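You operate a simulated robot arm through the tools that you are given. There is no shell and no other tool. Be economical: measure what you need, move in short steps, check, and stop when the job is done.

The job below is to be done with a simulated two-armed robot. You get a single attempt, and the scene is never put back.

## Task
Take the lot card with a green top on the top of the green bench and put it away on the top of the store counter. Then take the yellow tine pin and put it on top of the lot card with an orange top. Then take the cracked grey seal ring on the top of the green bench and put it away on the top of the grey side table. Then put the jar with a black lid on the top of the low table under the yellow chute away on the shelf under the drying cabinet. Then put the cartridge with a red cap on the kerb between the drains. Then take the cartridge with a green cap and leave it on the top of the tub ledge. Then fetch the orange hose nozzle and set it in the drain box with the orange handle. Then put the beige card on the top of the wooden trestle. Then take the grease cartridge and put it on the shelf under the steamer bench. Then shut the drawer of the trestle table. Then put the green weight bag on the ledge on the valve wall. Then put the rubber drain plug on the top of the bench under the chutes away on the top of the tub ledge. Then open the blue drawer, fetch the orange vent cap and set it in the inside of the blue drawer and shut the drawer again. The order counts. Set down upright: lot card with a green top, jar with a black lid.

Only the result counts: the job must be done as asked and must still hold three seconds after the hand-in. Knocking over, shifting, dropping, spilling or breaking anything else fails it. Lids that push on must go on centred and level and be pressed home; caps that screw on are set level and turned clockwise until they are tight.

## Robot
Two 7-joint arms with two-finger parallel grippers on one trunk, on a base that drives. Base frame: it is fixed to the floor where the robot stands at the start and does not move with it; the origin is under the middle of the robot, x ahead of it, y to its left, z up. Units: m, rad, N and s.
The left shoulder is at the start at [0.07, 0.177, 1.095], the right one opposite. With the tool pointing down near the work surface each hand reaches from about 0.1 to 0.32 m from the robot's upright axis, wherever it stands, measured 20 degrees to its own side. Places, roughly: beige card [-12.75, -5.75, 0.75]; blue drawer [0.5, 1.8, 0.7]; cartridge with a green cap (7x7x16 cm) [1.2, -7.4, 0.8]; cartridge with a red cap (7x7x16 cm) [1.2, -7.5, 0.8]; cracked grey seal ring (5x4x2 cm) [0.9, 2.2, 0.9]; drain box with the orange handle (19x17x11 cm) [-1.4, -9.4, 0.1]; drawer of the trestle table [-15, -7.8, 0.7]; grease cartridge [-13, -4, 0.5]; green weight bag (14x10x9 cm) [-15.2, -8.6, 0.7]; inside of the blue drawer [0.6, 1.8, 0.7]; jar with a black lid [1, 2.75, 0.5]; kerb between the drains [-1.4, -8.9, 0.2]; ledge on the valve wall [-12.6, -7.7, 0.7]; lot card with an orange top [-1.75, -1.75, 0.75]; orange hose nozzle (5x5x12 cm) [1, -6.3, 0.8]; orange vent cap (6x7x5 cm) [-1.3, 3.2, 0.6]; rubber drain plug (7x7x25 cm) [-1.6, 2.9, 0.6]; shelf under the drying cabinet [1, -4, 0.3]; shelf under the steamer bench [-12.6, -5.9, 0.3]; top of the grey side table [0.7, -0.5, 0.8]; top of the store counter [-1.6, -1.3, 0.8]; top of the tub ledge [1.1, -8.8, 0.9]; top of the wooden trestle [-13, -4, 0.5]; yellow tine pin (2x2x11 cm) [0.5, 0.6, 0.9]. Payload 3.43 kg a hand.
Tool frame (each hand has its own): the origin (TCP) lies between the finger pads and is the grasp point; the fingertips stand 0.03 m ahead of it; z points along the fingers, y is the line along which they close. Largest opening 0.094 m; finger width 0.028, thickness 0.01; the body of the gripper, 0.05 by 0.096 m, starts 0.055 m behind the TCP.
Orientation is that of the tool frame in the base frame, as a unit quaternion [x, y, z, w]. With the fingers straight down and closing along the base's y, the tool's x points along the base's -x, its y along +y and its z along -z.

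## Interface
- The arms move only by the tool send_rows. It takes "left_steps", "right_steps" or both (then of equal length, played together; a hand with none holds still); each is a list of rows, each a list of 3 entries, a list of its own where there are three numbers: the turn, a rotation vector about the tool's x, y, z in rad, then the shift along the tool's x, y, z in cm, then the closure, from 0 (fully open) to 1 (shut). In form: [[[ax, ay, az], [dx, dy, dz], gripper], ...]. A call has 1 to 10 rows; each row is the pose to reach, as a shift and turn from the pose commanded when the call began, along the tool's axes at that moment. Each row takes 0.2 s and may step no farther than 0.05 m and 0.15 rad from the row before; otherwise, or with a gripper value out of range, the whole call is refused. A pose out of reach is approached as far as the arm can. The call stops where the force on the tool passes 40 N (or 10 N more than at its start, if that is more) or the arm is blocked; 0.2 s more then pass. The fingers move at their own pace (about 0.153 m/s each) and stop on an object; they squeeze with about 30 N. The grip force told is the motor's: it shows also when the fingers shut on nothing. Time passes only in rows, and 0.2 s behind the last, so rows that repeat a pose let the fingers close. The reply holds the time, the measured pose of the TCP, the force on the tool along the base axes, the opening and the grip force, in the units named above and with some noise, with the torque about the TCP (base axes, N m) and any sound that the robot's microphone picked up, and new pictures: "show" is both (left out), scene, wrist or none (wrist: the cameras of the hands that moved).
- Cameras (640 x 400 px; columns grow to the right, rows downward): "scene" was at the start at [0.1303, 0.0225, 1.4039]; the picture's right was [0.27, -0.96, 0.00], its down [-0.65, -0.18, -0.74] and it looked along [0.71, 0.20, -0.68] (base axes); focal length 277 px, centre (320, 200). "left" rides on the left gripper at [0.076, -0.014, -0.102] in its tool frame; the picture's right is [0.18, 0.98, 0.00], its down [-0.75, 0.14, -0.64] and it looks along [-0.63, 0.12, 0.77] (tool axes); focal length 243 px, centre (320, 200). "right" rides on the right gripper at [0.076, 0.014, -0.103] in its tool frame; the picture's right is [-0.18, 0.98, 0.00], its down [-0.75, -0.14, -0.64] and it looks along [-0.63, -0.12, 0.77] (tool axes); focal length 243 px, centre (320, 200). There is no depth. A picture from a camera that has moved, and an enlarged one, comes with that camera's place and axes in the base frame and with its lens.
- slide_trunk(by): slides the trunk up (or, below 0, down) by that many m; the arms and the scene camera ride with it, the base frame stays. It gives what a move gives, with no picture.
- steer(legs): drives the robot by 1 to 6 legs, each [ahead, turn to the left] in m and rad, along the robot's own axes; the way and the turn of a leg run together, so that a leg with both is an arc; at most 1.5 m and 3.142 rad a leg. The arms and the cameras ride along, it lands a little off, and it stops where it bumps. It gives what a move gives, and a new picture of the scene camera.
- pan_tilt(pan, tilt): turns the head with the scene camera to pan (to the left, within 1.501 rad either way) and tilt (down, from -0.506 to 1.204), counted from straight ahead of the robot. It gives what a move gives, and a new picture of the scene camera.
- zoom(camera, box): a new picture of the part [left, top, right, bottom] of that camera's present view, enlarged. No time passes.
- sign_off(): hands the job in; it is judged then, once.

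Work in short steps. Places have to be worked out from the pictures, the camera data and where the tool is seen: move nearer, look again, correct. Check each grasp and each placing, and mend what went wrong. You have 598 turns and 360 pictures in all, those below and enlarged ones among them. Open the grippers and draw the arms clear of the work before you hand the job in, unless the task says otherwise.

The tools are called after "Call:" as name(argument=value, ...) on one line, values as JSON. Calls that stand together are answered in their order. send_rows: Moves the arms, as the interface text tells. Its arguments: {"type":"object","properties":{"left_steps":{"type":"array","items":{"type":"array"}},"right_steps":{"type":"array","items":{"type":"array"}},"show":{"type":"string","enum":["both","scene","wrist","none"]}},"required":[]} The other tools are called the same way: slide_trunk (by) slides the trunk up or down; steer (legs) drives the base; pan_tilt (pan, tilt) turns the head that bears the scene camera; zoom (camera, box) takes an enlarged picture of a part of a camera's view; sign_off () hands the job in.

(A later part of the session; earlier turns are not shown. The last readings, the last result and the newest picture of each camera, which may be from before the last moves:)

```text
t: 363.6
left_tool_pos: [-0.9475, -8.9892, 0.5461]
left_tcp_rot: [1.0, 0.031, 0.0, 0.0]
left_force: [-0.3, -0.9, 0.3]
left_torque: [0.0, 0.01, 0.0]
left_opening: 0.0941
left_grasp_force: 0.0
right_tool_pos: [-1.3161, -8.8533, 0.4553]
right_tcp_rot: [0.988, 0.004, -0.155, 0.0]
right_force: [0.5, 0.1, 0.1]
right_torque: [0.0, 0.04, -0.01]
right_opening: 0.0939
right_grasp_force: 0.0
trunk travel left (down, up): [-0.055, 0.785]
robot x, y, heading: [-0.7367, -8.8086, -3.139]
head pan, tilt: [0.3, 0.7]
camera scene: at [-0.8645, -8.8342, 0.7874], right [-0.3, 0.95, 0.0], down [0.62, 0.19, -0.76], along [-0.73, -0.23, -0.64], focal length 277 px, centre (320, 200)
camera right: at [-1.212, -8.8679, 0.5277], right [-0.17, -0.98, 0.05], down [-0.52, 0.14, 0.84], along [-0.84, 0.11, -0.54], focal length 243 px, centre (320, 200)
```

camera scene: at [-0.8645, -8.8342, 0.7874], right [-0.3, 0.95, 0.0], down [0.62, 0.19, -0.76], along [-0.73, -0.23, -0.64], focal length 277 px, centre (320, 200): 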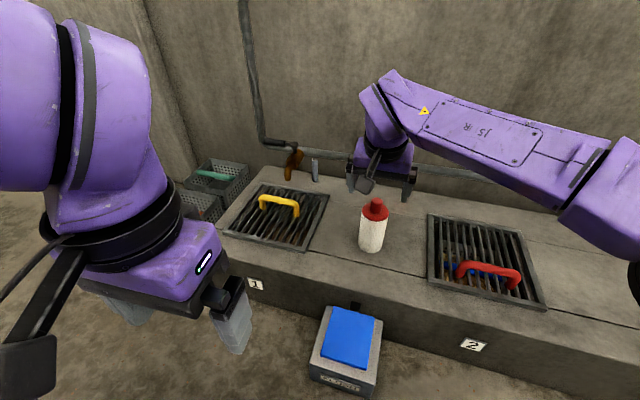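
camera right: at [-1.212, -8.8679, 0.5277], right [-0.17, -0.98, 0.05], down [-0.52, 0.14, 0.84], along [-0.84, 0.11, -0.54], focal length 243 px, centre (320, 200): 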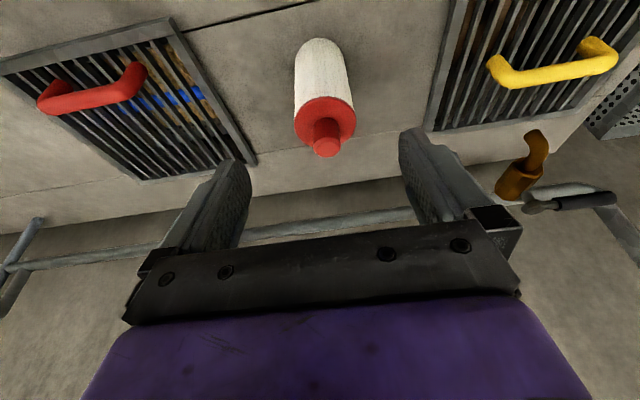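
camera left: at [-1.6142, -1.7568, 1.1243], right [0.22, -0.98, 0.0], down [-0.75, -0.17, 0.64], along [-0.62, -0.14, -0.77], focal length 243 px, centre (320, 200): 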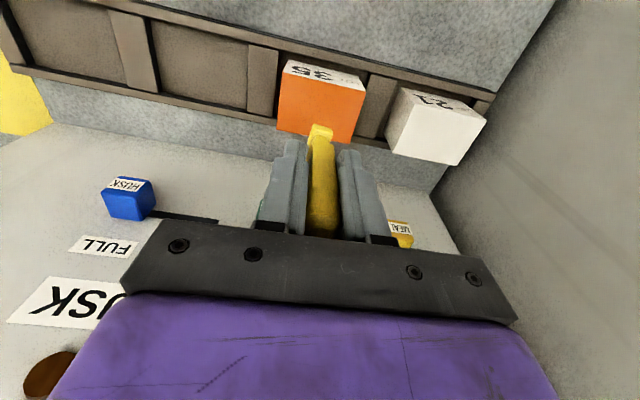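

Red cartridge stands on the kerb. Now the green one: raise trunk, retract, and drive back to the pump table.

Call:
slide_trunk(by=0.4)

Call:
slide_trunk(by=0.22)

Call:
send_rows(right_steps=[[[0, 0, 0], [4, -1, -1.3], 0], [[0, 0, 0], [8, -2, -2.6], 0], [[0, 0, 0], [12, -3, -3.9], 0], [[0, 0, 0], [16, -4, -5.2], 0], [[0, 0, 0], [20, -4, -6.5], 0]], show="none")

Call:
steer(legs=[[-0.45, 0], [0, -1.57], [1.5, 0], [0.06, 0], [0, -1.57], [0.72, 0]])

Call:
zoom(camera="right", box=[0, 0, 640, 400])

```text
t: 367.4
left_tool_pos: [-0.9478, -8.99, 0.9459]
left_tcp_rot: [0.999, 0.032, 0.0, 0.0]
left_force: [-0.3, -0.3, 0.8]
left_torque: [0.0, 0.0, 0.0]
left_opening: 0.0941
left_grasp_force: 0.0
right_tool_pos: [-1.3151, -8.8534, 0.8539]
right_tcp_rot: [0.988, 0.005, -0.155, 0.0]
right_force: [-0.6, 0.0, 0.1]
right_torque: [-0.04, 0.01, 0.03]
right_opening: 0.094
right_grasp_force: 0.2
trunk travel left (down, up): [-0.455, 0.385]
robot x, y, heading: [-0.7382, -8.807, -3.143]
head pan, tilt: [0.3, 0.7]
```

```text
t: 369.8
left_tool_pos: [-0.9481, -8.99, 1.1661]
left_tcp_rot: [0.999, 0.032, 0.0, 0.0]
left_force: [0.0, -0.4, 0.0]
left_torque: [0.02, -0.04, -0.02]
left_opening: 0.094
left_grasp_force: 0.0
right_tool_pos: [-1.3167, -8.8543, 1.0741]
right_tcp_rot: [0.988, 0.006, -0.154, -0.001]
right_force: [0.1, -1.0, 0.4]
right_torque: [-0.01, 0.0, -0.01]
right_opening: 0.094
right_grasp_force: 0.0
trunk travel left (down, up): [-0.675, 0.165]
robot x, y, heading: [-0.7325, -8.8093, -3.138]
head pan, tilt: [0.3, 0.7]
```

```text
t: 370.9
left_tool_pos: [-0.946, -8.9895, 1.1662]
left_tcp_rot: [1.0, 0.031, 0.0, 0.0]
left_force: [0.5, -0.6, -0.3]
left_torque: [0.03, 0.01, -0.01]
left_opening: 0.0939
left_grasp_force: 0.1
right_tool_pos: [-1.1058, -8.811, 1.0742]
right_tcp_rot: [0.988, 0.004, -0.155, 0.0]
right_force: [0.2, -0.1, -0.3]
right_torque: [0.02, 0.0, -0.02]
right_opening: 0.094
right_grasp_force: 0.0
trunk travel left (down, up): [-0.675, 0.165]
robot x, y, heading: [-0.735, -8.8092, -3.138]
head pan, tilt: [0.3, 0.7]
```

```text
t: 392.3
left_tool_pos: [0.5945, -7.0526, 1.1653]
left_tcp_rot: [-0.044, 0.999, 0.0, 0.0]
left_force: [0.2, -0.2, -0.3]
left_torque: [-0.02, -0.02, -0.02]
left_opening: 0.094
left_grasp_force: 0.1
right_tool_pos: [0.7574, -7.2298, 1.0745]
right_tcp_rot: [-0.018, 0.988, 0.002, 0.156]
right_force: [-0.1, -0.7, 0.0]
right_torque: [-0.01, -0.01, 0.02]
right_opening: 0.094
right_grasp_force: 0.1
trunk travel left (down, up): [-0.675, 0.165]
robot x, y, heading: [0.3834, -7.2413, 0.027]
head pan, tilt: [0.3, 0.7]
camera scene: at [0.515, -7.2118, 1.4075], right [0.32, -0.95, 0.0], down [-0.61, -0.21, -0.76], along [0.72, 0.25, -0.64], focal length 277 px, centre (320, 200)
```

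scene: 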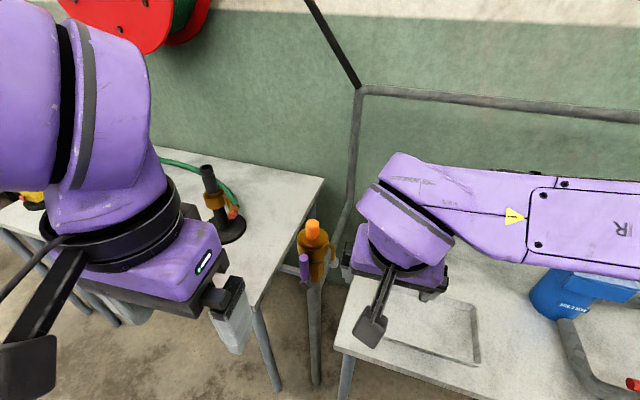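

```text
1.00 times, centred on (320, 200) of right
camera zoom: at [0.6528, -7.2191, 1.1476], right [0.14, 0.99, 0.05], down [0.53, -0.12, 0.84], along [0.84, -0.09, -0.54], focal length 243 px, centre (320, 200)
```

zoom: 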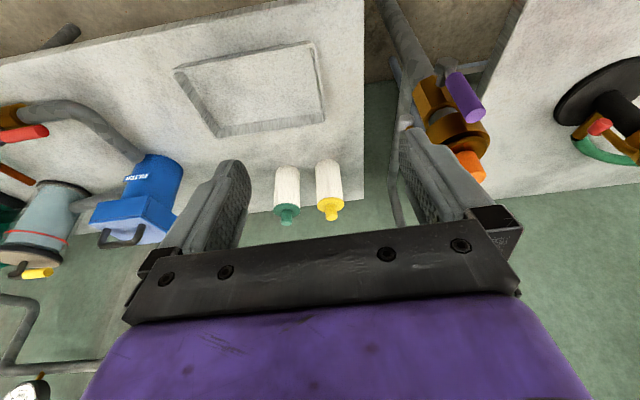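

Drive 9 cm closer, then bring the hand above the green cap.

Call:
steer(legs=[[0.09, -0.027]])

Call:
send_rows(right_steps=[[[0, 0, 0], [-3.5, -2.5, 1], 0], [[0, 0, 0], [-7, -5, 3], 0], [[0, 0, 0], [-10.5, -7.5, 6], 0], [[0, 0, 0], [-14, -10, 9], 0], [[0, 0, 0], [-17, -12.5, 12], 0], [[0, 0, 0], [-19.4, -14, 15.8], 0], [[0, 0, 0], [-19.4, -14, 15.8], 0]], show="wrist")

```text
t: 393.4
left_tool_pos: [0.6893, -7.0575, 1.1657]
left_tcp_rot: [-0.03, 1.0, -0.001, 0.0]
left_force: [0.9, 0.2, 0.5]
left_torque: [0.02, -0.01, -0.01]
left_opening: 0.0943
left_grasp_force: 0.0
right_tool_pos: [0.8478, -7.2389, 1.0747]
right_tcp_rot: [-0.003, 0.988, -0.001, 0.155]
right_force: [0.7, 0.0, 0.1]
right_torque: [-0.01, -0.02, 0.01]
right_opening: 0.0943
right_grasp_force: 0.1
trunk travel left (down, up): [-0.675, 0.165]
robot x, y, heading: [0.4755, -7.2379, -0.005]
head pan, tilt: [0.3, 0.7]
camera scene: at [0.6058, -7.2141, 1.4075], right [0.29, -0.96, 0.0], down [-0.62, -0.19, -0.76], along [0.73, 0.23, -0.64], focal length 277 px, centre (320, 200)
```

scene: 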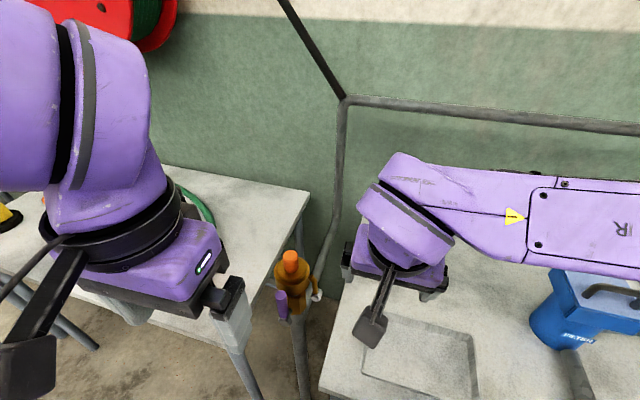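

```text
refused: row 3 steps farther than a row can; nothing moved
```

Call:
send_rows(right_steps=[[[0, 0, 0], [-3, -2, 1], 0], [[0, 0, 0], [-6, -4, 2.5], 0], [[0, 0, 0], [-9, -6, 4.5], 0], [[0, 0, 0], [-12, -8, 6.5], 0], [[0, 0, 0], [-15, -10, 9], 0], [[0, 0, 0], [-17.5, -12, 12], 0], [[0, 0, 0], [-19.4, -13, 15.5], 0], [[0, 0, 0], [-19.4, -13, 15.8], 0]], show="wrist")

```text
t: 395.2
left_tool_pos: [0.69, -7.0578, 1.1664]
left_tcp_rot: [-0.03, 1.0, 0.0, 0.0]
left_force: [0.4, 0.6, 0.3]
left_torque: [0.03, -0.03, 0.03]
left_opening: 0.0942
left_grasp_force: 0.1
right_tool_pos: [1.0817, -7.3667, 0.9831]
right_tcp_rot: [-0.004, 0.988, -0.001, 0.155]
right_force: [0.4, -0.6, 0.5]
right_torque: [0.01, -0.03, 0.0]
right_opening: 0.0942
right_grasp_force: 0.1
trunk travel left (down, up): [-0.675, 0.165]
robot x, y, heading: [0.4742, -7.2353, -0.002]
head pan, tilt: [0.3, 0.7]
camera right: at [0.9772, -7.3535, 1.0562], right [0.17, 0.98, 0.05], down [0.52, -0.14, 0.84], along [0.84, -0.11, -0.54], focal length 243 px, centre (320, 200)
```

right: 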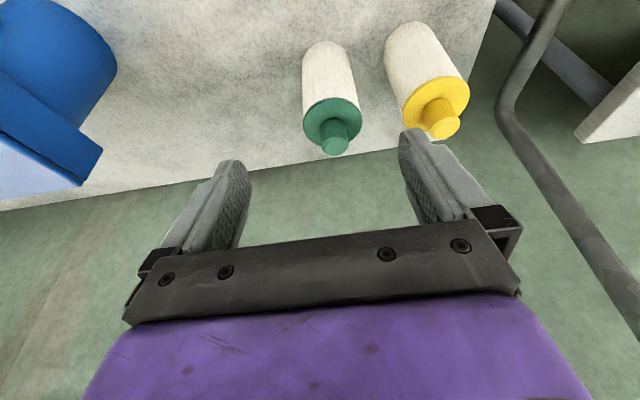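

Same geometry as red. Descend onto the green cap, close and lift.

Call:
send_rows(right_steps=[[[0, 0, 0], [-2, 0.3, 4], 0], [[0, 0, 0], [-4, 0.6, 8], 0], [[0, 0, 0], [-5.7, 0.8, 12], 0], [[0, 0, 0], [-5.7, 0.8, 15.5], 0], [[0, 0, 0], [-5.8, 0.8, 17], 0], [[0, 0, 0], [-5.8, 0.8, 17], 0.5], [[0, 0, 0], [-5.8, 0.8, 17], 1], [[0, 0, 0], [-5.8, 0.8, 17], 1], [[0, 0, 0], [-6.4, 0.8, 15], 1], [[0, 0, 0], [-7.3, 0.8, 12], 1]], show="wrist")

```text
t: 397.4
left_tool_pos: [0.6899, -7.058, 1.1665]
left_tcp_rot: [-0.03, 1.0, 0.0, 0.0]
left_force: [-0.5, -0.4, -0.2]
left_torque: [-0.02, -0.02, 0.0]
left_opening: 0.0938
left_grasp_force: 0.1
right_tool_pos: [1.1848, -7.3579, 0.8913]
right_tcp_rot: [-0.004, 0.988, -0.002, 0.155]
right_force: [-0.8, 0.3, -0.1]
right_torque: [0.01, 0.0, -0.02]
right_opening: 0.0
right_grasp_force: 29.8
trunk travel left (down, up): [-0.675, 0.165]
robot x, y, heading: [0.4724, -7.2433, -0.004]
head pan, tilt: [0.3, 0.7]
camera right: at [1.0806, -7.3458, 0.9637], right [0.17, 0.98, 0.05], down [0.52, -0.13, 0.84], along [0.84, -0.11, -0.54], focal length 243 px, centre (320, 200)
```

right: 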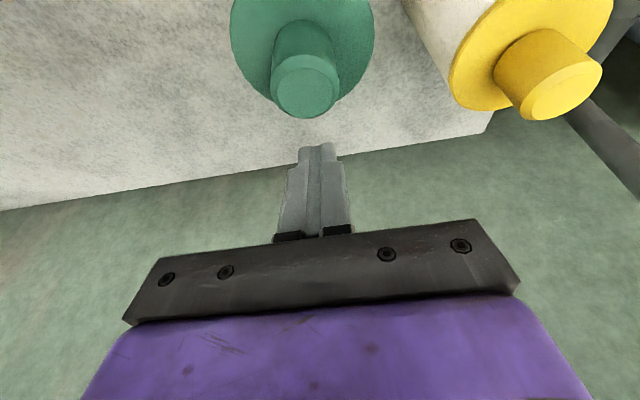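

The grip slipped off the rim; the cartridge still stands, moved ~2.5 cm toward me (≈(1.157, -7.361)). I reopen, realign and go 2 cm deeper.

Call:
send_rows(right_steps=[[[0, 0, 0], [-0.3, 0, -1.5], 1], [[0, 0, 0], [1, 0, -3], 0], [[0, 0, 0], [3, -0.2, -3.5], 0], [[0, 0, 0], [3, -0.2, -3.5], 0]], show="wrist")

```text
t: 398.4
left_tool_pos: [0.6901, -7.0587, 1.1657]
left_tcp_rot: [-0.03, 1.0, 0.0, 0.001]
left_force: [-0.3, 0.2, 0.2]
left_torque: [-0.03, -0.07, 0.01]
left_opening: 0.0939
left_grasp_force: 0.1
right_tool_pos: [1.1463, -7.3602, 0.9154]
right_tcp_rot: [-0.004, 0.988, -0.001, 0.155]
right_force: [-0.5, -0.5, -0.5]
right_torque: [-0.02, -0.01, -0.01]
right_opening: 0.0937
right_grasp_force: 0.0
trunk travel left (down, up): [-0.675, 0.165]
robot x, y, heading: [0.477, -7.2412, 0.0]
head pan, tilt: [0.3, 0.7]
camera right: at [1.0434, -7.3472, 0.9892], right [0.17, 0.98, 0.05], down [0.52, -0.14, 0.84], along [0.84, -0.11, -0.54], focal length 243 px, centre (320, 200)
```

right: 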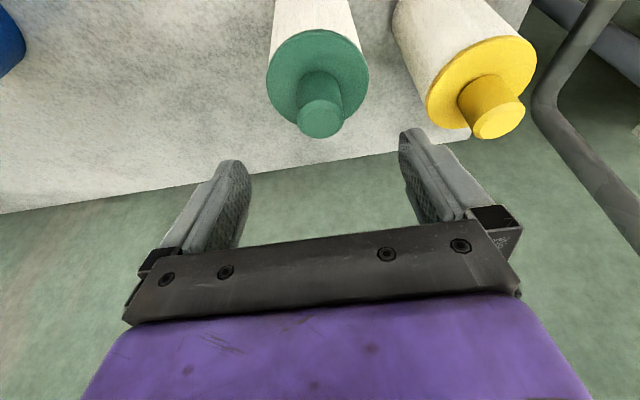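

Call:
send_rows(right_steps=[[[0, 0, 0], [0.8, 0.2, 4], 0], [[0, 0, 0], [1.6, 0.2, 7], 0], [[0, 0, 0], [2.3, 0.2, 9.3], 0], [[0, 0, 0], [2.3, 0.2, 9.3], 0], [[0, 0, 0], [2.3, 0.2, 9.3], 0.5], [[0, 0, 0], [2.3, 0.2, 9.3], 1], [[0, 0, 0], [2.3, 0.2, 9.3], 1]], show="wrist")

```text
t: 399.4
left_tool_pos: [0.6863, -7.0575, 1.1667]
left_tcp_rot: [-0.03, 1.0, 0.0, 0.001]
left_force: [-0.3, -0.5, 0.1]
left_torque: [0.01, 0.0, 0.02]
left_opening: 0.094
left_grasp_force: 0.0
right_tool_pos: [1.1567, -7.3574, 0.8286]
right_tcp_rot: [-0.003, 0.986, 0.003, 0.165]
right_force: [-1.4, 2.9, 22.1]
right_torque: [0.03, -0.05, -0.14]
right_opening: 0.0698
right_grasp_force: 20.0
trunk travel left (down, up): [-0.675, 0.165]
robot x, y, heading: [0.4763, -7.239, -0.009]
head pan, tilt: [0.3, 0.7]
stopped in row 5 (right hand): the force on the tool passed its limit (the readings are from after the stop); the commanded pose is now the measured one
camera right: at [1.0511, -7.3447, 0.9008], right [0.17, 0.98, 0.06], down [0.51, -0.14, 0.85], along [0.85, -0.11, -0.52], focal length 243 px, centre (320, 200)
```

right: 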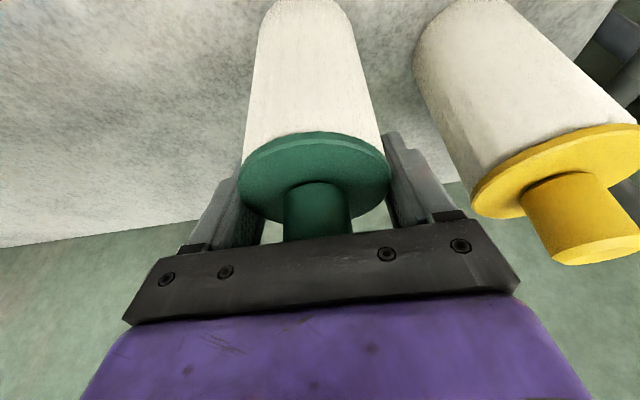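

The palm touched the cap top; fingers are around the flange/body. Ease up 2 mm, close fully, then lift.

Call:
send_rows(right_steps=[[[0, 0, 0], [0, 0, -0.2], 0.6], [[0, 0, 0], [0, 0, -0.2], 1], [[0, 0, 0], [0, 0, -0.2], 1], [[0, 0, 0], [0, 0, -0.2], 1], [[0, 0, 0], [-0.6, 0, -2.2], 1], [[0, 0, 0], [-1.5, 0, -5], 1], [[0, 0, 0], [-3, 0, -9.5], 1], [[0, 0, 0], [-3, 0, -12], 1]], show="wrist")

```text
t: 401.2
left_tool_pos: [0.6888, -7.0584, 1.1664]
left_tcp_rot: [-0.03, 1.0, 0.0, 0.0]
left_force: [0.4, -0.5, -0.3]
left_torque: [-0.01, 0.02, -0.05]
left_opening: 0.094
left_grasp_force: 0.0
right_tool_pos: [1.1448, -7.3594, 0.9462]
right_tcp_rot: [-0.003, 0.987, 0.0, 0.159]
right_force: [-0.3, -0.1, -2.3]
right_torque: [-0.02, -0.02, 0.01]
right_opening: 0.0694
right_grasp_force: 30.0
trunk travel left (down, up): [-0.675, 0.165]
robot x, y, heading: [0.4782, -7.238, 0.002]
head pan, tilt: [0.3, 0.7]
camera right: at [1.0408, -7.3462, 1.0187], right [0.17, 0.98, 0.06], down [0.51, -0.14, 0.85], along [0.84, -0.11, -0.53], focal length 243 px, centre (320, 200)
```

right: 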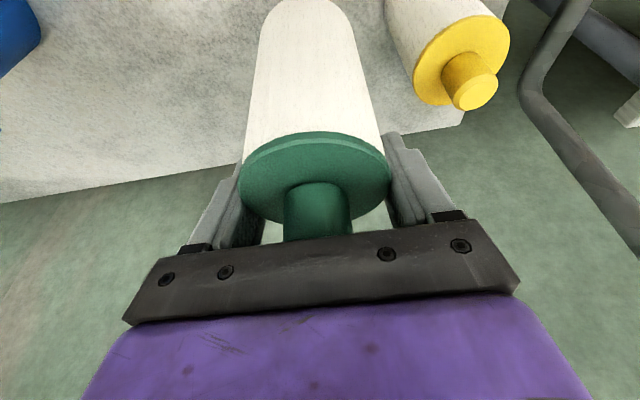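

Held. Retract and drive to the tub at y≈-8.65.

Call:
send_rows(right_steps=[[[0, 0, 0], [4, 0.5, -2.2], 1], [[0, 0, 0], [8, 1, -4.4], 1], [[0, 0, 0], [12, 2, -6], 1], [[0, 0, 0], [16, 3, -7.5], 1], [[0, 0, 0], [20, 4, -9], 1], [[0, 0, 0], [24, 5, -10], 1], [[0, 0, 0], [28, 6, -11], 1]], show="none")

Call:
steer(legs=[[-0.65, 0], [0, -1.57], [1.42, 0], [0, 1.57]])

Call:
pan_tilt(pan=0.0, tilt=0.5)

```text
t: 402.8
left_tool_pos: [0.688, -7.0575, 1.1661]
left_tcp_rot: [-0.029, 1.0, 0.0, 0.0]
left_force: [-0.5, 0.3, 0.7]
left_torque: [0.03, -0.02, 0.02]
left_opening: 0.0939
left_grasp_force: 0.1
right_tool_pos: [0.8477, -7.3015, 0.9602]
right_tcp_rot: [-0.002, 0.987, -0.001, 0.162]
right_force: [0.3, -0.7, -3.1]
right_torque: [-0.03, -0.09, -0.01]
right_opening: 0.0695
right_grasp_force: 30.2
trunk travel left (down, up): [-0.675, 0.165]
robot x, y, heading: [0.4732, -7.2399, -0.001]
head pan, tilt: [0.3, 0.7]
```

```text
t: 420.7
left_tool_pos: [0.0563, -8.4783, 1.1661]
left_tcp_rot: [-0.039, 0.999, -0.001, 0.0]
left_force: [0.8, 0.7, -0.3]
left_torque: [0.0, 0.0, -0.01]
left_opening: 0.094
left_grasp_force: 0.0
right_tool_pos: [0.2206, -8.7173, 0.9615]
right_tcp_rot: [-0.012, 0.987, 0.002, 0.159]
right_force: [0.4, -0.2, -3.0]
right_torque: [0.0, -0.02, -0.01]
right_opening: 0.0697
right_grasp_force: 29.5
trunk travel left (down, up): [-0.675, 0.165]
robot x, y, heading: [-0.1561, -8.6613, 0.019]
head pan, tilt: [0.3, 0.7]
camera scene: at [-0.0238, -8.6356, 1.4074], right [0.31, -0.95, 0.0], down [-0.61, -0.2, -0.76], along [0.73, 0.24, -0.64], focal length 277 px, centre (320, 200)
```

scene: 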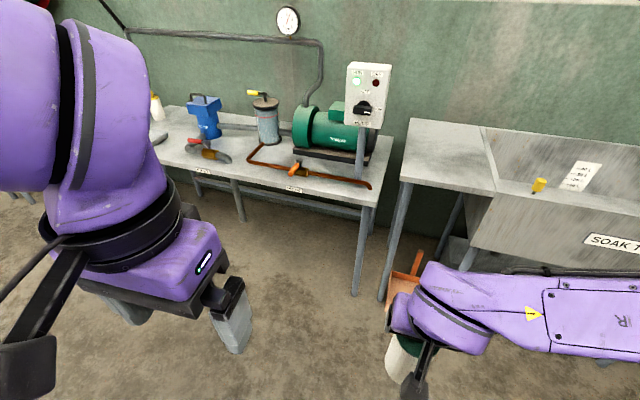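

```text
t: 421.5
left_tool_pos: [0.0566, -8.478, 1.1673]
left_tcp_rot: [-0.041, 0.999, 0.0, 0.001]
left_force: [-0.8, -0.1, 0.9]
left_torque: [0.02, -0.01, 0.0]
left_opening: 0.0939
left_grasp_force: 0.2
right_tool_pos: [0.2207, -8.7173, 0.9603]
right_tcp_rot: [-0.013, 0.987, 0.002, 0.16]
right_force: [-0.2, 0.3, -1.0]
right_torque: [-0.02, -0.06, 0.03]
right_opening: 0.0698
right_grasp_force: 29.7
trunk travel left (down, up): [-0.675, 0.165]
robot x, y, heading: [-0.1565, -8.6625, 0.024]
head pan, tilt: [0.0, 0.499]
camera scene: at [-0.0135, -8.6604, 1.4251], right [0.02, -1.0, 0.0], down [-0.48, -0.01, -0.88], along [0.88, 0.02, -0.48], focal length 277 px, centre (320, 200)
```

scene: 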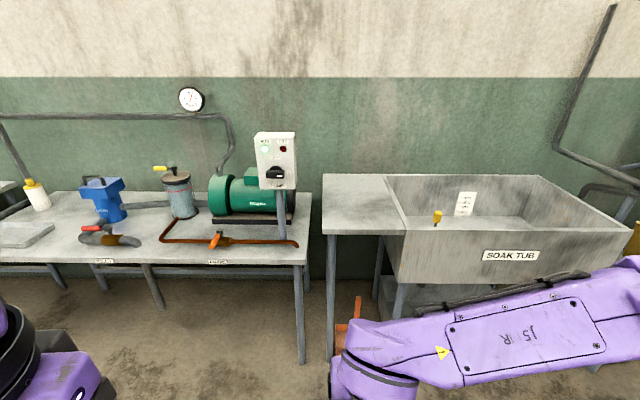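

The tub ledge is the flat top left of the tub, ≈x 0.8–1.27, y -8.66…-8.94, z≈0.85. I raise the trunk 0.1 and drive up.

Call:
slide_trunk(by=0.12)

Call:
steer(legs=[[0.6, -0.024]])

Call:
pan_tilt(pan=-0.1, tilt=0.75)

```text
t: 423.0
left_tool_pos: [0.0561, -8.4778, 1.2855]
left_tcp_rot: [-0.041, 0.999, 0.0, 0.0]
left_force: [0.2, -0.7, 0.4]
left_torque: [0.04, 0.02, 0.0]
left_opening: 0.094
left_grasp_force: 0.1
right_tool_pos: [0.221, -8.7171, 1.0824]
right_tcp_rot: [-0.013, 0.987, 0.001, 0.161]
right_force: [0.5, -0.9, -2.1]
right_torque: [-0.01, -0.01, 0.01]
right_opening: 0.0699
right_grasp_force: 30.1
trunk travel left (down, up): [-0.795, 0.045]
robot x, y, heading: [-0.1513, -8.6604, 0.017]
head pan, tilt: [0.0, 0.499]
```

```text
t: 426.4
left_tool_pos: [0.6687, -8.4791, 1.2863]
left_tcp_rot: [-0.028, 1.0, 0.0, 0.0]
left_force: [0.5, -0.1, 0.5]
left_torque: [0.0, -0.02, 0.04]
left_opening: 0.0939
left_grasp_force: 0.1
right_tool_pos: [0.8285, -8.7224, 1.081]
right_tcp_rot: [-0.002, 0.987, 0.0, 0.16]
right_force: [-0.9, -0.2, -2.1]
right_torque: [0.03, -0.08, 0.0]
right_opening: 0.0695
right_grasp_force: 30.1
trunk travel left (down, up): [-0.795, 0.045]
robot x, y, heading: [0.4563, -8.6566, -0.0]
head pan, tilt: [0.0, 0.499]
camera scene: at [0.5945, -8.6596, 1.5453], right [-0.01, -1.0, 0.0], down [-0.48, 0.0, -0.88], along [0.88, 0.0, -0.48], focal length 277 px, centre (320, 200)
```

scene: 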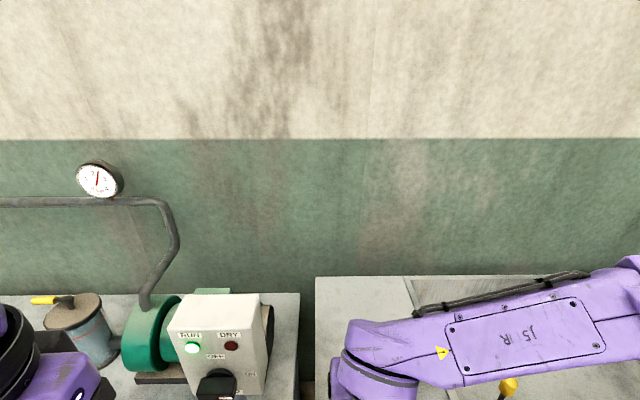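

```text
t: 427.2
left_tool_pos: [0.6693, -8.4794, 1.2864]
left_tcp_rot: [-0.028, 1.0, 0.0, 0.0]
left_force: [0.2, 0.0, -0.1]
left_torque: [0.01, 0.0, 0.0]
left_opening: 0.094
left_grasp_force: 0.0
right_tool_pos: [0.8276, -8.7215, 1.08]
right_tcp_rot: [-0.001, 0.987, 0.0, 0.159]
right_force: [-0.6, -0.6, -2.3]
right_torque: [-0.04, -0.01, -0.01]
right_opening: 0.0696
right_grasp_force: 30.2
trunk travel left (down, up): [-0.795, 0.045]
robot x, y, heading: [0.4504, -8.6606, -0.002]
head pan, tilt: [-0.099, 0.75]
camera scene: at [0.5874, -8.6678, 1.5232], right [-0.1, -0.99, 0.0], down [-0.68, 0.07, -0.73], along [0.73, -0.08, -0.68], focal length 277 px, centre (320, 200)
```

scene: 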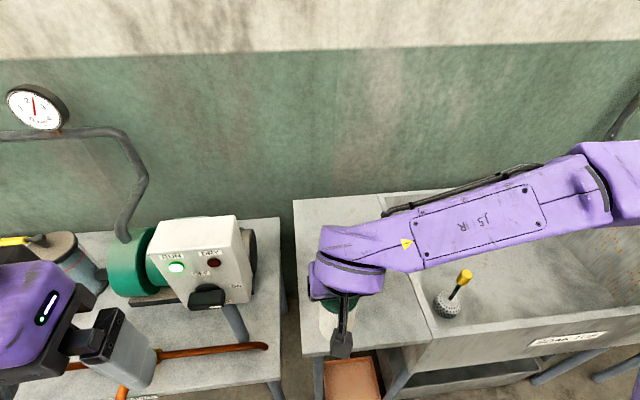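

Ledge measured; I target (1.04, -8.75). Move forward, then feel down.

Call:
send_rows(right_steps=[[[0, 0, 0], [-4, -1, 1.3], 1], [[0, 0, 0], [-8, -2, 2.6], 1], [[0, 0, 0], [-12, -3, 4], 1], [[0, 0, 0], [-16, -3, 5.3], 1], [[0, 0, 0], [-20, -3, 6.7], 1], [[0, 0, 0], [-19, -3, 9.5], 1], [[0, 0, 0], [-18, -3, 12.5], 1], [[0, 0, 0], [-18, -3, 12.5], 1]], show="both")

```text
t: 429.0
left_tool_pos: [0.6717, -8.4785, 1.2858]
left_tcp_rot: [-0.027, 1.0, 0.0, -0.001]
left_force: [-0.3, 0.3, -0.8]
left_torque: [-0.02, 0.01, 0.03]
left_opening: 0.0942
left_grasp_force: 0.1
right_tool_pos: [1.0392, -8.7516, 1.0153]
right_tcp_rot: [-0.001, 0.987, 0.0, 0.159]
right_force: [-0.6, -0.1, -1.7]
right_torque: [0.0, -0.03, 0.01]
right_opening: 0.0698
right_grasp_force: 29.4
trunk travel left (down, up): [-0.795, 0.045]
robot x, y, heading: [0.4551, -8.6577, -0.004]
head pan, tilt: [-0.099, 0.75]
camera scene: at [0.5871, -8.6674, 1.5232], right [-0.1, -0.99, 0.0], down [-0.68, 0.07, -0.73], along [0.73, -0.08, -0.68], focal length 277 px, centre (320, 200)
camera right: at [0.9344, -8.7376, 1.0892], right [0.17, 0.98, 0.06], down [0.51, -0.14, 0.85], along [0.84, -0.12, -0.53], focal length 243 px, centre (320, 200)
```

scene: 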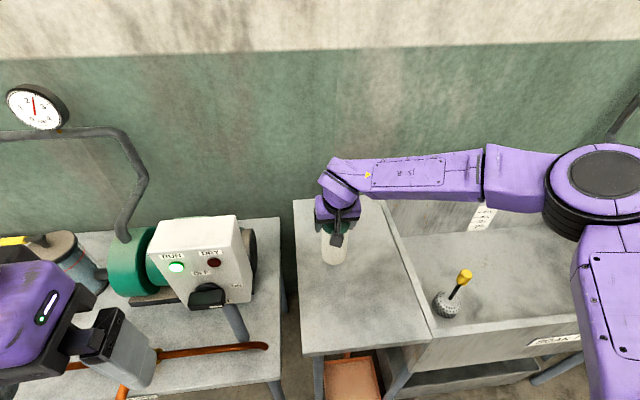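
right: 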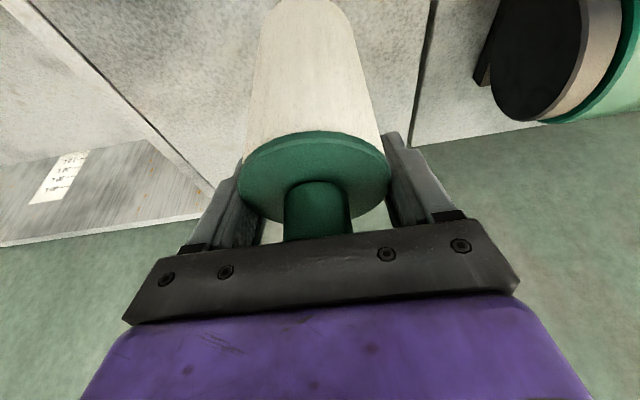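

Over the ledge. Feel down.

Call:
send_rows(right_steps=[[[0, 0, 0], [0.4, 0, 1.2], 1], [[0, 0, 0], [0.7, 0, 2], 1], [[0, 0, 0], [0.9, 0, 2.7], 1], [[0, 0, 0], [1.1, 0, 3.4], 1], [[0, 0, 0], [1.4, 0, 4.1], 1], [[0, 0, 0], [1.6, 0, 4.8], 1], [[0, 0, 0], [1.8, 0, 5.5], 1], [[0, 0, 0], [2, 0, 6.2], 1], [[0, 0, 0], [2.3, 0, 6.9], 1], [[0, 0, 0], [2.5, 0, 7.6], 1]], show="none")

```text
t: 430.7
left_tool_pos: [0.6673, -8.4793, 1.2878]
left_tcp_rot: [-0.028, 1.0, 0.0, 0.001]
left_force: [0.5, 0.0, -0.3]
left_torque: [0.03, 0.02, -0.04]
left_opening: 0.0938
left_grasp_force: 0.1
right_tool_pos: [1.0407, -8.7488, 0.9697]
right_tcp_rot: [0.001, 0.986, 0.005, 0.169]
right_force: [-7.9, -1.6, 23.7]
right_torque: [-0.56, 0.79, -0.16]
right_opening: 0.0698
right_grasp_force: 29.7
trunk travel left (down, up): [-0.795, 0.045]
robot x, y, heading: [0.4525, -8.6559, -0.003]
head pan, tilt: [-0.099, 0.75]
stopped in row 8 (right hand): the force on the tool passed its limit (the readings are from after the stop); the commanded pose is now the measured one
```

Contact at TCP 0.970 (ledge ≈0.84). Release and rise.

Call:
send_rows(right_steps=[[[0, 0, 0], [0, 0, -0.2], 0.3], [[0, 0, 0], [0, 0, -0.2], 0.12], [[0, 0, 0], [0, 0, -0.2], 0], [[0, 0, 0], [0, 0, -0.2], 0], [[0, 0, 0], [-0.5, 0, -3], 0], [[0, 0, 0], [-1, 0, -6.5], 0], [[0, 0, 0], [-1, 0, -10], 0], [[0, 0, 0], [2, 0, -13], 0], [[0, 0, 0], [6, 0, -14.5], 0], [[0, 0, 0], [10, 0, -16], 0]], show="wrist")

```text
t: 432.9
left_tool_pos: [0.6687, -8.4792, 1.287]
left_tcp_rot: [-0.027, 1.0, 0.0, 0.001]
left_force: [-0.5, -0.4, 0.2]
left_torque: [-0.02, 0.0, 0.04]
left_opening: 0.0939
left_grasp_force: 0.0
right_tool_pos: [0.8937, -8.751, 1.0838]
right_tcp_rot: [0.001, 0.986, 0.002, 0.166]
right_force: [-0.4, -0.6, 0.2]
right_torque: [0.01, -0.02, 0.0]
right_opening: 0.094
right_grasp_force: 0.2
trunk travel left (down, up): [-0.795, 0.045]
robot x, y, heading: [0.4532, -8.6578, -0.008]
head pan, tilt: [-0.099, 0.75]
camera right: at [0.7884, -8.7376, 1.1549], right [0.18, 0.98, 0.07], down [0.5, -0.15, 0.85], along [0.85, -0.12, -0.52], focal length 243 px, centre (320, 200)
```

right: 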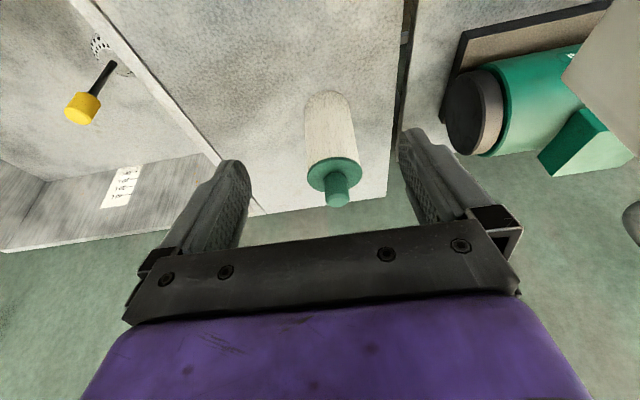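

Green cartridge is on the ledge. Now the orange nozzle near (1, -6.3).

Call:
steer(legs=[[-0.62, 0], [0, 1.575], [1.5, 0], [0.85, 0], [0, -1.57]])

Call:
slide_trunk(by=-0.12)

Call:
pan_tilt(pan=0.0, tilt=0.55)

```text
t: 455.1
left_tool_pos: [0.0838, -6.132, 1.2864]
left_tcp_rot: [-0.03, 1.0, 0.0, 0.0]
left_force: [0.1, -0.7, 0.8]
left_torque: [0.0, 0.01, 0.01]
left_opening: 0.094
left_grasp_force: 0.2
right_tool_pos: [0.3104, -6.402, 1.0838]
right_tcp_rot: [-0.002, 0.986, 0.003, 0.166]
right_force: [0.5, -0.4, 0.3]
right_torque: [0.01, -0.02, -0.02]
right_opening: 0.0938
right_grasp_force: 0.1
trunk travel left (down, up): [-0.795, 0.045]
robot x, y, heading: [-0.1321, -6.312, -0.005]
head pan, tilt: [-0.099, 0.75]
camera scene: at [0.0006, -6.3209, 1.5232], right [-0.1, -1.0, 0.0], down [-0.68, 0.07, -0.73], along [0.73, -0.07, -0.68], focal length 277 px, centre (320, 200)
```

scene: 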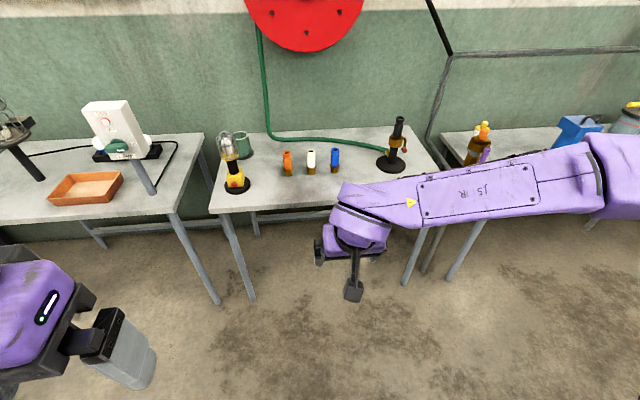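

```text
t: 456.6
left_tool_pos: [0.0821, -6.1324, 1.166]
left_tcp_rot: [-0.03, 1.0, 0.0, 0.0]
left_force: [0.3, -1.2, 0.4]
left_torque: [0.02, 0.01, 0.0]
left_opening: 0.0939
left_grasp_force: 0.1
right_tool_pos: [0.3091, -6.4016, 0.9641]
right_tcp_rot: [-0.001, 0.986, 0.002, 0.166]
right_force: [-0.8, 0.1, 0.7]
right_torque: [0.03, 0.0, -0.03]
right_opening: 0.0939
right_grasp_force: 0.0
trunk travel left (down, up): [-0.675, 0.165]
robot x, y, heading: [-0.1331, -6.3125, 0.001]
head pan, tilt: [-0.099, 0.75]
```

```text
t: 457.3
left_tool_pos: [0.0822, -6.132, 1.1669]
left_tcp_rot: [-0.031, 1.0, 0.0, 0.0]
left_force: [-0.4, 0.0, 0.1]
left_torque: [-0.01, -0.01, -0.01]
left_opening: 0.094
left_grasp_force: 0.1
right_tool_pos: [0.3104, -6.4019, 0.9643]
right_tcp_rot: [-0.003, 0.986, 0.003, 0.165]
right_force: [0.7, 0.6, -0.4]
right_torque: [0.0, -0.02, 0.0]
right_opening: 0.094
right_grasp_force: 0.0
trunk travel left (down, up): [-0.675, 0.165]
robot x, y, heading: [-0.1327, -6.3104, -0.003]
head pan, tilt: [0.0, 0.55]
camera scene: at [0.008, -6.3129, 1.4206], right [0.0, -1.0, 0.0], down [-0.52, 0.0, -0.85], along [0.85, 0.0, -0.52], focal length 277 px, centre (320, 200)
```

scene: 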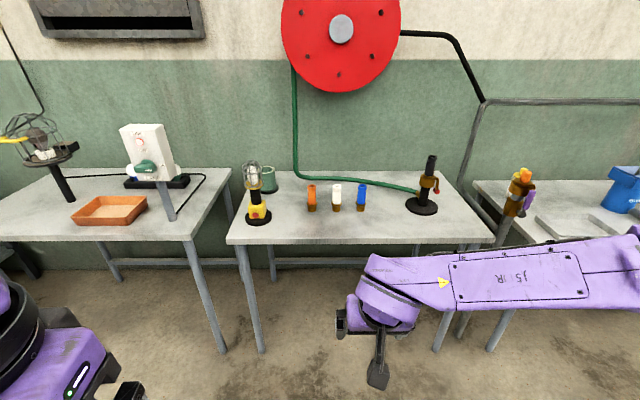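

Nozzle: ≈(0.97, -6.28), base z≈0.78, top≈0.895. I drive up to the table and level the right hand.

Call:
steer(legs=[[0.52, 0]])

Call:
send_rows(right_steps=[[[0, 0.11, 0], [0, 3, -2], 0], [[0, 0.22, 0], [0, 6, -4], 0], [[0, 0.33, 0], [0, 9, -4], 0], [[0, 0.33, 0], [0, 12, -4], 0], [[0, 0.33, 0], [0, 12.4, -4], 0]], show="wrist")

```text
t: 460.4
left_tool_pos: [0.6002, -6.133, 1.1657]
left_tcp_rot: [-0.029, 1.0, 0.0, 0.0]
left_force: [0.3, 0.6, 0.1]
left_torque: [0.02, 0.05, 0.0]
left_opening: 0.0938
left_grasp_force: 0.0
right_tool_pos: [0.827, -6.4035, 0.9639]
right_tcp_rot: [-0.001, 0.986, 0.003, 0.166]
right_force: [-0.3, 0.9, -0.1]
right_torque: [0.02, 0.0, -0.02]
right_opening: 0.0939
right_grasp_force: 0.1
trunk travel left (down, up): [-0.675, 0.165]
robot x, y, heading: [0.3868, -6.3137, 0.0]
head pan, tilt: [0.0, 0.55]
camera scene: at [0.5247, -6.3139, 1.4206], right [0.0, -1.0, 0.0], down [-0.52, 0.0, -0.85], along [0.85, 0.0, -0.52], focal length 277 px, centre (320, 200)
```

scene: 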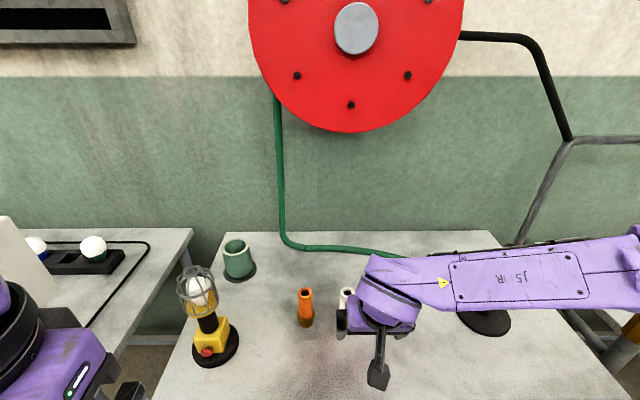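

```text
t: 461.6
left_tool_pos: [0.6001, -6.1342, 1.167]
left_tcp_rot: [-0.029, 1.0, 0.001, 0.0]
left_force: [0.2, -0.2, 0.3]
left_torque: [0.01, -0.02, -0.02]
left_opening: 0.0942
left_grasp_force: 0.0
right_tool_pos: [0.8122, -6.2813, 1.0016]
right_tcp_rot: [-0.001, 1.0, 0.004, 0.002]
right_force: [-0.2, 0.3, 0.1]
right_torque: [0.0, -0.01, 0.02]
right_opening: 0.0939
right_grasp_force: 0.0
trunk travel left (down, up): [-0.675, 0.165]
robot x, y, heading: [0.382, -6.3138, -0.004]
head pan, tilt: [0.0, 0.55]
camera right: at [0.7358, -6.269, 1.1033], right [0.18, 0.98, 0.01], down [0.75, -0.14, 0.64], along [0.63, -0.11, -0.77], focal length 243 px, centre (320, 200)
```

right: 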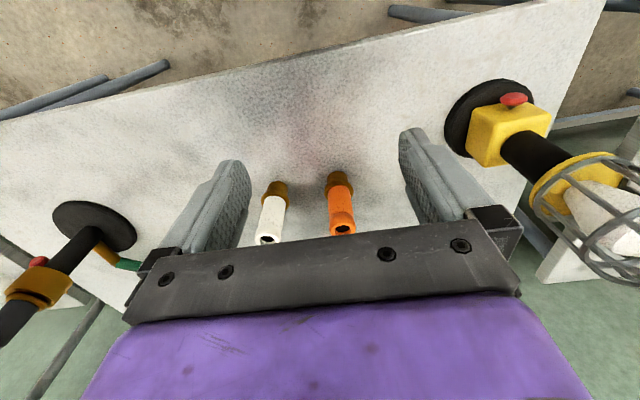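

Nozzle at ≈(0.96, -6.28). Descend with fingers partly open and grip.

Call:
send_rows(right_steps=[[[0, 0, 0], [-4.5, 0, 0], 0.15], [[0, 0, 0], [-9, 0, 0], 0.15], [[0, 0, 0], [-12.5, 0.1, 2], 0.15], [[0, 0, 0], [-14.5, 0.1, 5], 0.15], [[0, 0, 0], [-14.5, 0.1, 9.5], 0.15], [[0, 0, 0], [-14.5, 0.1, 13.5], 0.15], [[0, 0, 0], [-14.5, 0.1, 15.2], 0.15], [[0, 0, 0], [-14.5, 0.1, 15.2], 1], [[0, 0, 0], [-14.5, 0.1, 15.2], 1], [[0, 0, 0], [-14.5, 0.1, 15.2], 1]], show="wrist")

```text
t: 463.8
left_tool_pos: [0.6004, -6.1331, 1.1665]
left_tcp_rot: [-0.029, 1.0, 0.0, 0.001]
left_force: [0.2, 0.0, 1.2]
left_torque: [-0.02, 0.02, 0.03]
left_opening: 0.0938
left_grasp_force: 0.1
right_tool_pos: [0.96, -6.2787, 0.8504]
right_tcp_rot: [-0.001, 1.0, 0.002, 0.003]
right_force: [1.2, -0.7, 5.0]
right_torque: [-0.13, -0.06, 0.0]
right_opening: 0.0355
right_grasp_force: 30.0
trunk travel left (down, up): [-0.675, 0.165]
robot x, y, heading: [0.3825, -6.3139, -0.002]
head pan, tilt: [0.0, 0.55]
camera right: at [0.8826, -6.2662, 0.9516], right [0.18, 0.98, 0.01], down [0.75, -0.14, 0.64], along [0.63, -0.11, -0.76], focal length 243 px, centre (320, 200)
```

right: 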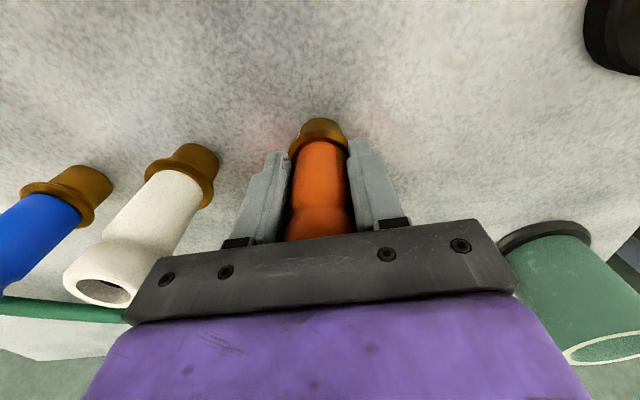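

Gripped. Lift, back off and drive to the drain boxes at (-1.4, -9.4).

Call:
send_rows(right_steps=[[[0, 0, 0], [0, 0, -3], 1], [[0, 0, 0], [0, 0, -7], 1], [[0, 0, 0], [0, 0, -11.5], 1], [[0, 0, 0], [4, 0, -13], 1], [[0, 0, 0], [8, 0, -14.5], 1], [[0, 0, 0], [12, -1, -16], 1], [[0, 0, 0], [16, -3, -17], 1], [[0, 0, 0], [20, -5, -17], 1]], show="none")

Call:
steer(legs=[[-0.6, 0], [0, -1.57], [1.5, 0], [1.5, 0], [0.06, 0], [0, -1.57]])

Call:
pan_tilt(pan=0.0, tilt=0.75)

```text
t: 465.6
left_tool_pos: [0.5995, -6.1334, 1.1656]
left_tcp_rot: [-0.029, 1.0, 0.001, 0.002]
left_force: [-0.2, 0.4, -0.1]
left_torque: [0.02, -0.02, 0.03]
left_opening: 0.0941
left_grasp_force: 0.0
right_tool_pos: [0.7561, -6.3298, 1.0192]
right_tcp_rot: [-0.001, 1.0, 0.002, 0.002]
right_force: [0.4, 0.5, -1.6]
right_torque: [-0.02, 0.02, -0.01]
right_opening: 0.0353
right_grasp_force: 29.9
trunk travel left (down, up): [-0.675, 0.165]
robot x, y, heading: [0.3859, -6.3136, -0.004]
head pan, tilt: [0.0, 0.55]
```

```text
t: 491.6
left_tool_pos: [-0.3936, -9.6405, 1.1661]
left_tcp_rot: [0.998, 0.056, 0.0, 0.001]
left_force: [-0.3, -0.6, -0.2]
left_torque: [0.0, 0.01, 0.01]
left_opening: 0.0942
left_grasp_force: 0.1
right_tool_pos: [-0.5615, -9.4553, 1.0193]
right_tcp_rot: [1.0, 0.029, -0.001, 0.003]
right_force: [-0.2, 1.3, -1.7]
right_torque: [-0.01, -0.01, -0.01]
right_opening: 0.0349
right_grasp_force: 30.7
trunk travel left (down, up): [-0.675, 0.165]
robot x, y, heading: [-0.1898, -9.4524, -3.089]
head pan, tilt: [0.0, 0.55]
camera scene: at [-0.3281, -9.4572, 1.4206], right [-0.05, 1.0, 0.0], down [0.52, 0.03, -0.85], along [-0.85, -0.04, -0.52], focal length 277 px, centre (320, 200)
```

scene: 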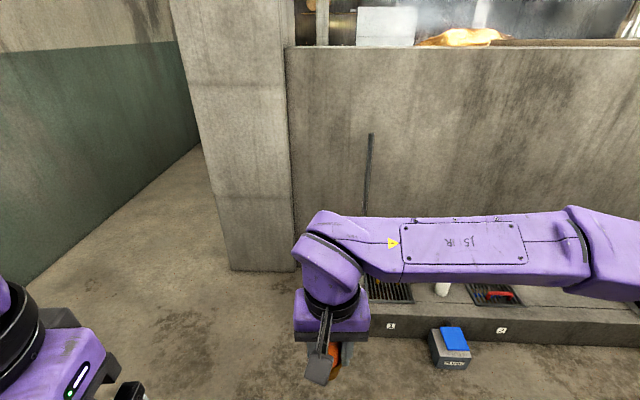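

```text
t: 492.3
left_tool_pos: [-0.3929, -9.6413, 1.1675]
left_tcp_rot: [0.998, 0.057, -0.001, 0.0]
left_force: [0.3, -0.1, 1.0]
left_torque: [0.03, 0.02, 0.01]
left_opening: 0.0943
left_grasp_force: 0.1
right_tool_pos: [-0.5625, -9.4541, 1.0189]
right_tcp_rot: [1.0, 0.029, -0.001, 0.003]
right_force: [0.1, 0.1, -1.4]
right_torque: [0.0, -0.03, -0.03]
right_opening: 0.035
right_grasp_force: 30.4
trunk travel left (down, up): [-0.675, 0.165]
robot x, y, heading: [-0.1858, -9.4521, -3.086]
head pan, tilt: [0.0, 0.75]
camera scene: at [-0.3212, -9.4568, 1.4033], right [-0.05, 1.0, 0.0], down [0.68, 0.04, -0.73], along [-0.73, -0.04, -0.68], focal length 277 px, centre (320, 200)
```

scene: 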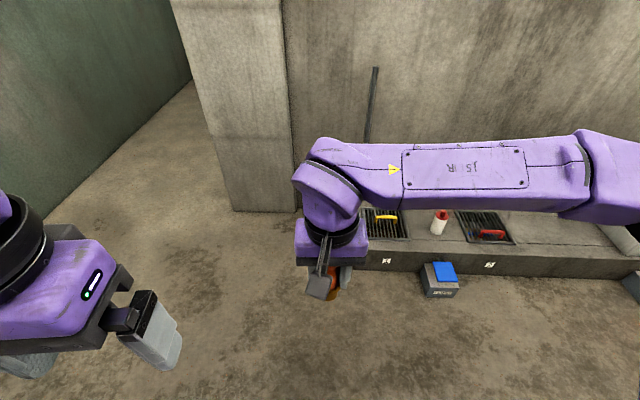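

The arm hides the boxes. Drive 0.5 m closer and use the wrist camera.

Call:
steer(legs=[[0.5, -0.055]])

Call:
zoom(camera="right", box=[0, 0, 640, 400])

```text
t: 495.3
left_tool_pos: [-0.9016, -9.6427, 1.1654]
left_tcp_rot: [1.0, 0.031, 0.001, 0.0]
left_force: [1.0, 0.5, 0.2]
left_torque: [-0.02, 0.02, 0.03]
left_opening: 0.094
left_grasp_force: 0.0
right_tool_pos: [-1.062, -9.4493, 1.0199]
right_tcp_rot: [1.0, 0.003, -0.001, 0.002]
right_force: [0.5, -0.2, -1.4]
right_torque: [0.02, 0.0, -0.02]
right_opening: 0.0348
right_grasp_force: 30.5
trunk travel left (down, up): [-0.675, 0.165]
robot x, y, heading: [-0.6879, -9.4639, -3.143]
head pan, tilt: [0.0, 0.75]
camera scene: at [-0.8207, -9.4635, 1.4032], right [0.0, 1.0, 0.0], down [0.68, 0.0, -0.73], along [-0.73, 0.0, -0.68], focal length 277 px, centre (320, 200)
```

scene: 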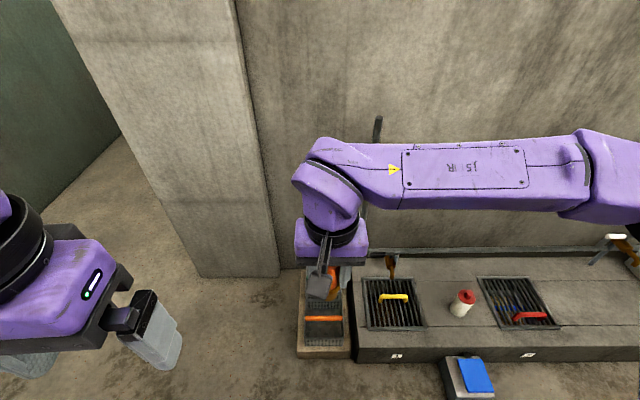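

```text
1.00 times, centred on (320, 200) of right
camera zoom: at [-0.9852, -9.4637, 1.12], right [-0.18, -0.98, 0.01], down [-0.75, 0.14, 0.64], along [-0.63, 0.11, -0.77], focal length 243 px, centre (320, 200)
```

zoom: 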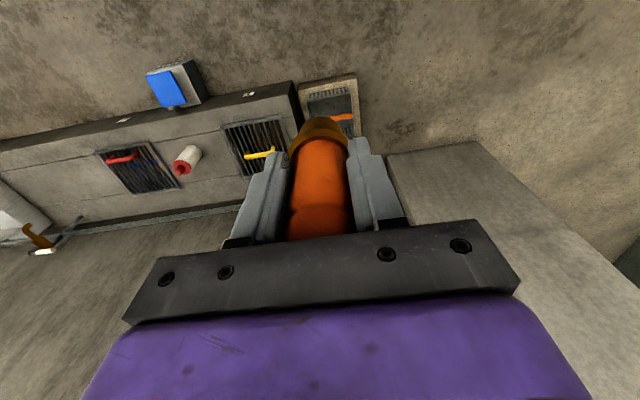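

Call:
zoom(camera="scene", box=[280, 260, 376, 360])

```text
4.00 times, centred on (328, 310) of scene
camera zoom: at [-0.8207, -9.4635, 1.4032], right [0.0, 1.0, 0.0], down [0.68, 0.0, -0.73], along [-0.73, 0.0, -0.68], focal length 1108 px, centre (288, -240)
```

zoom: 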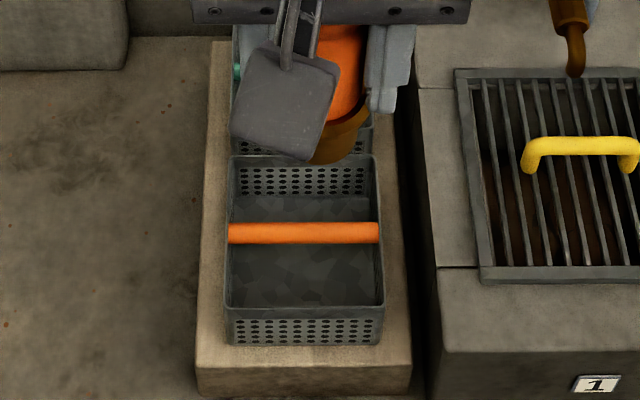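

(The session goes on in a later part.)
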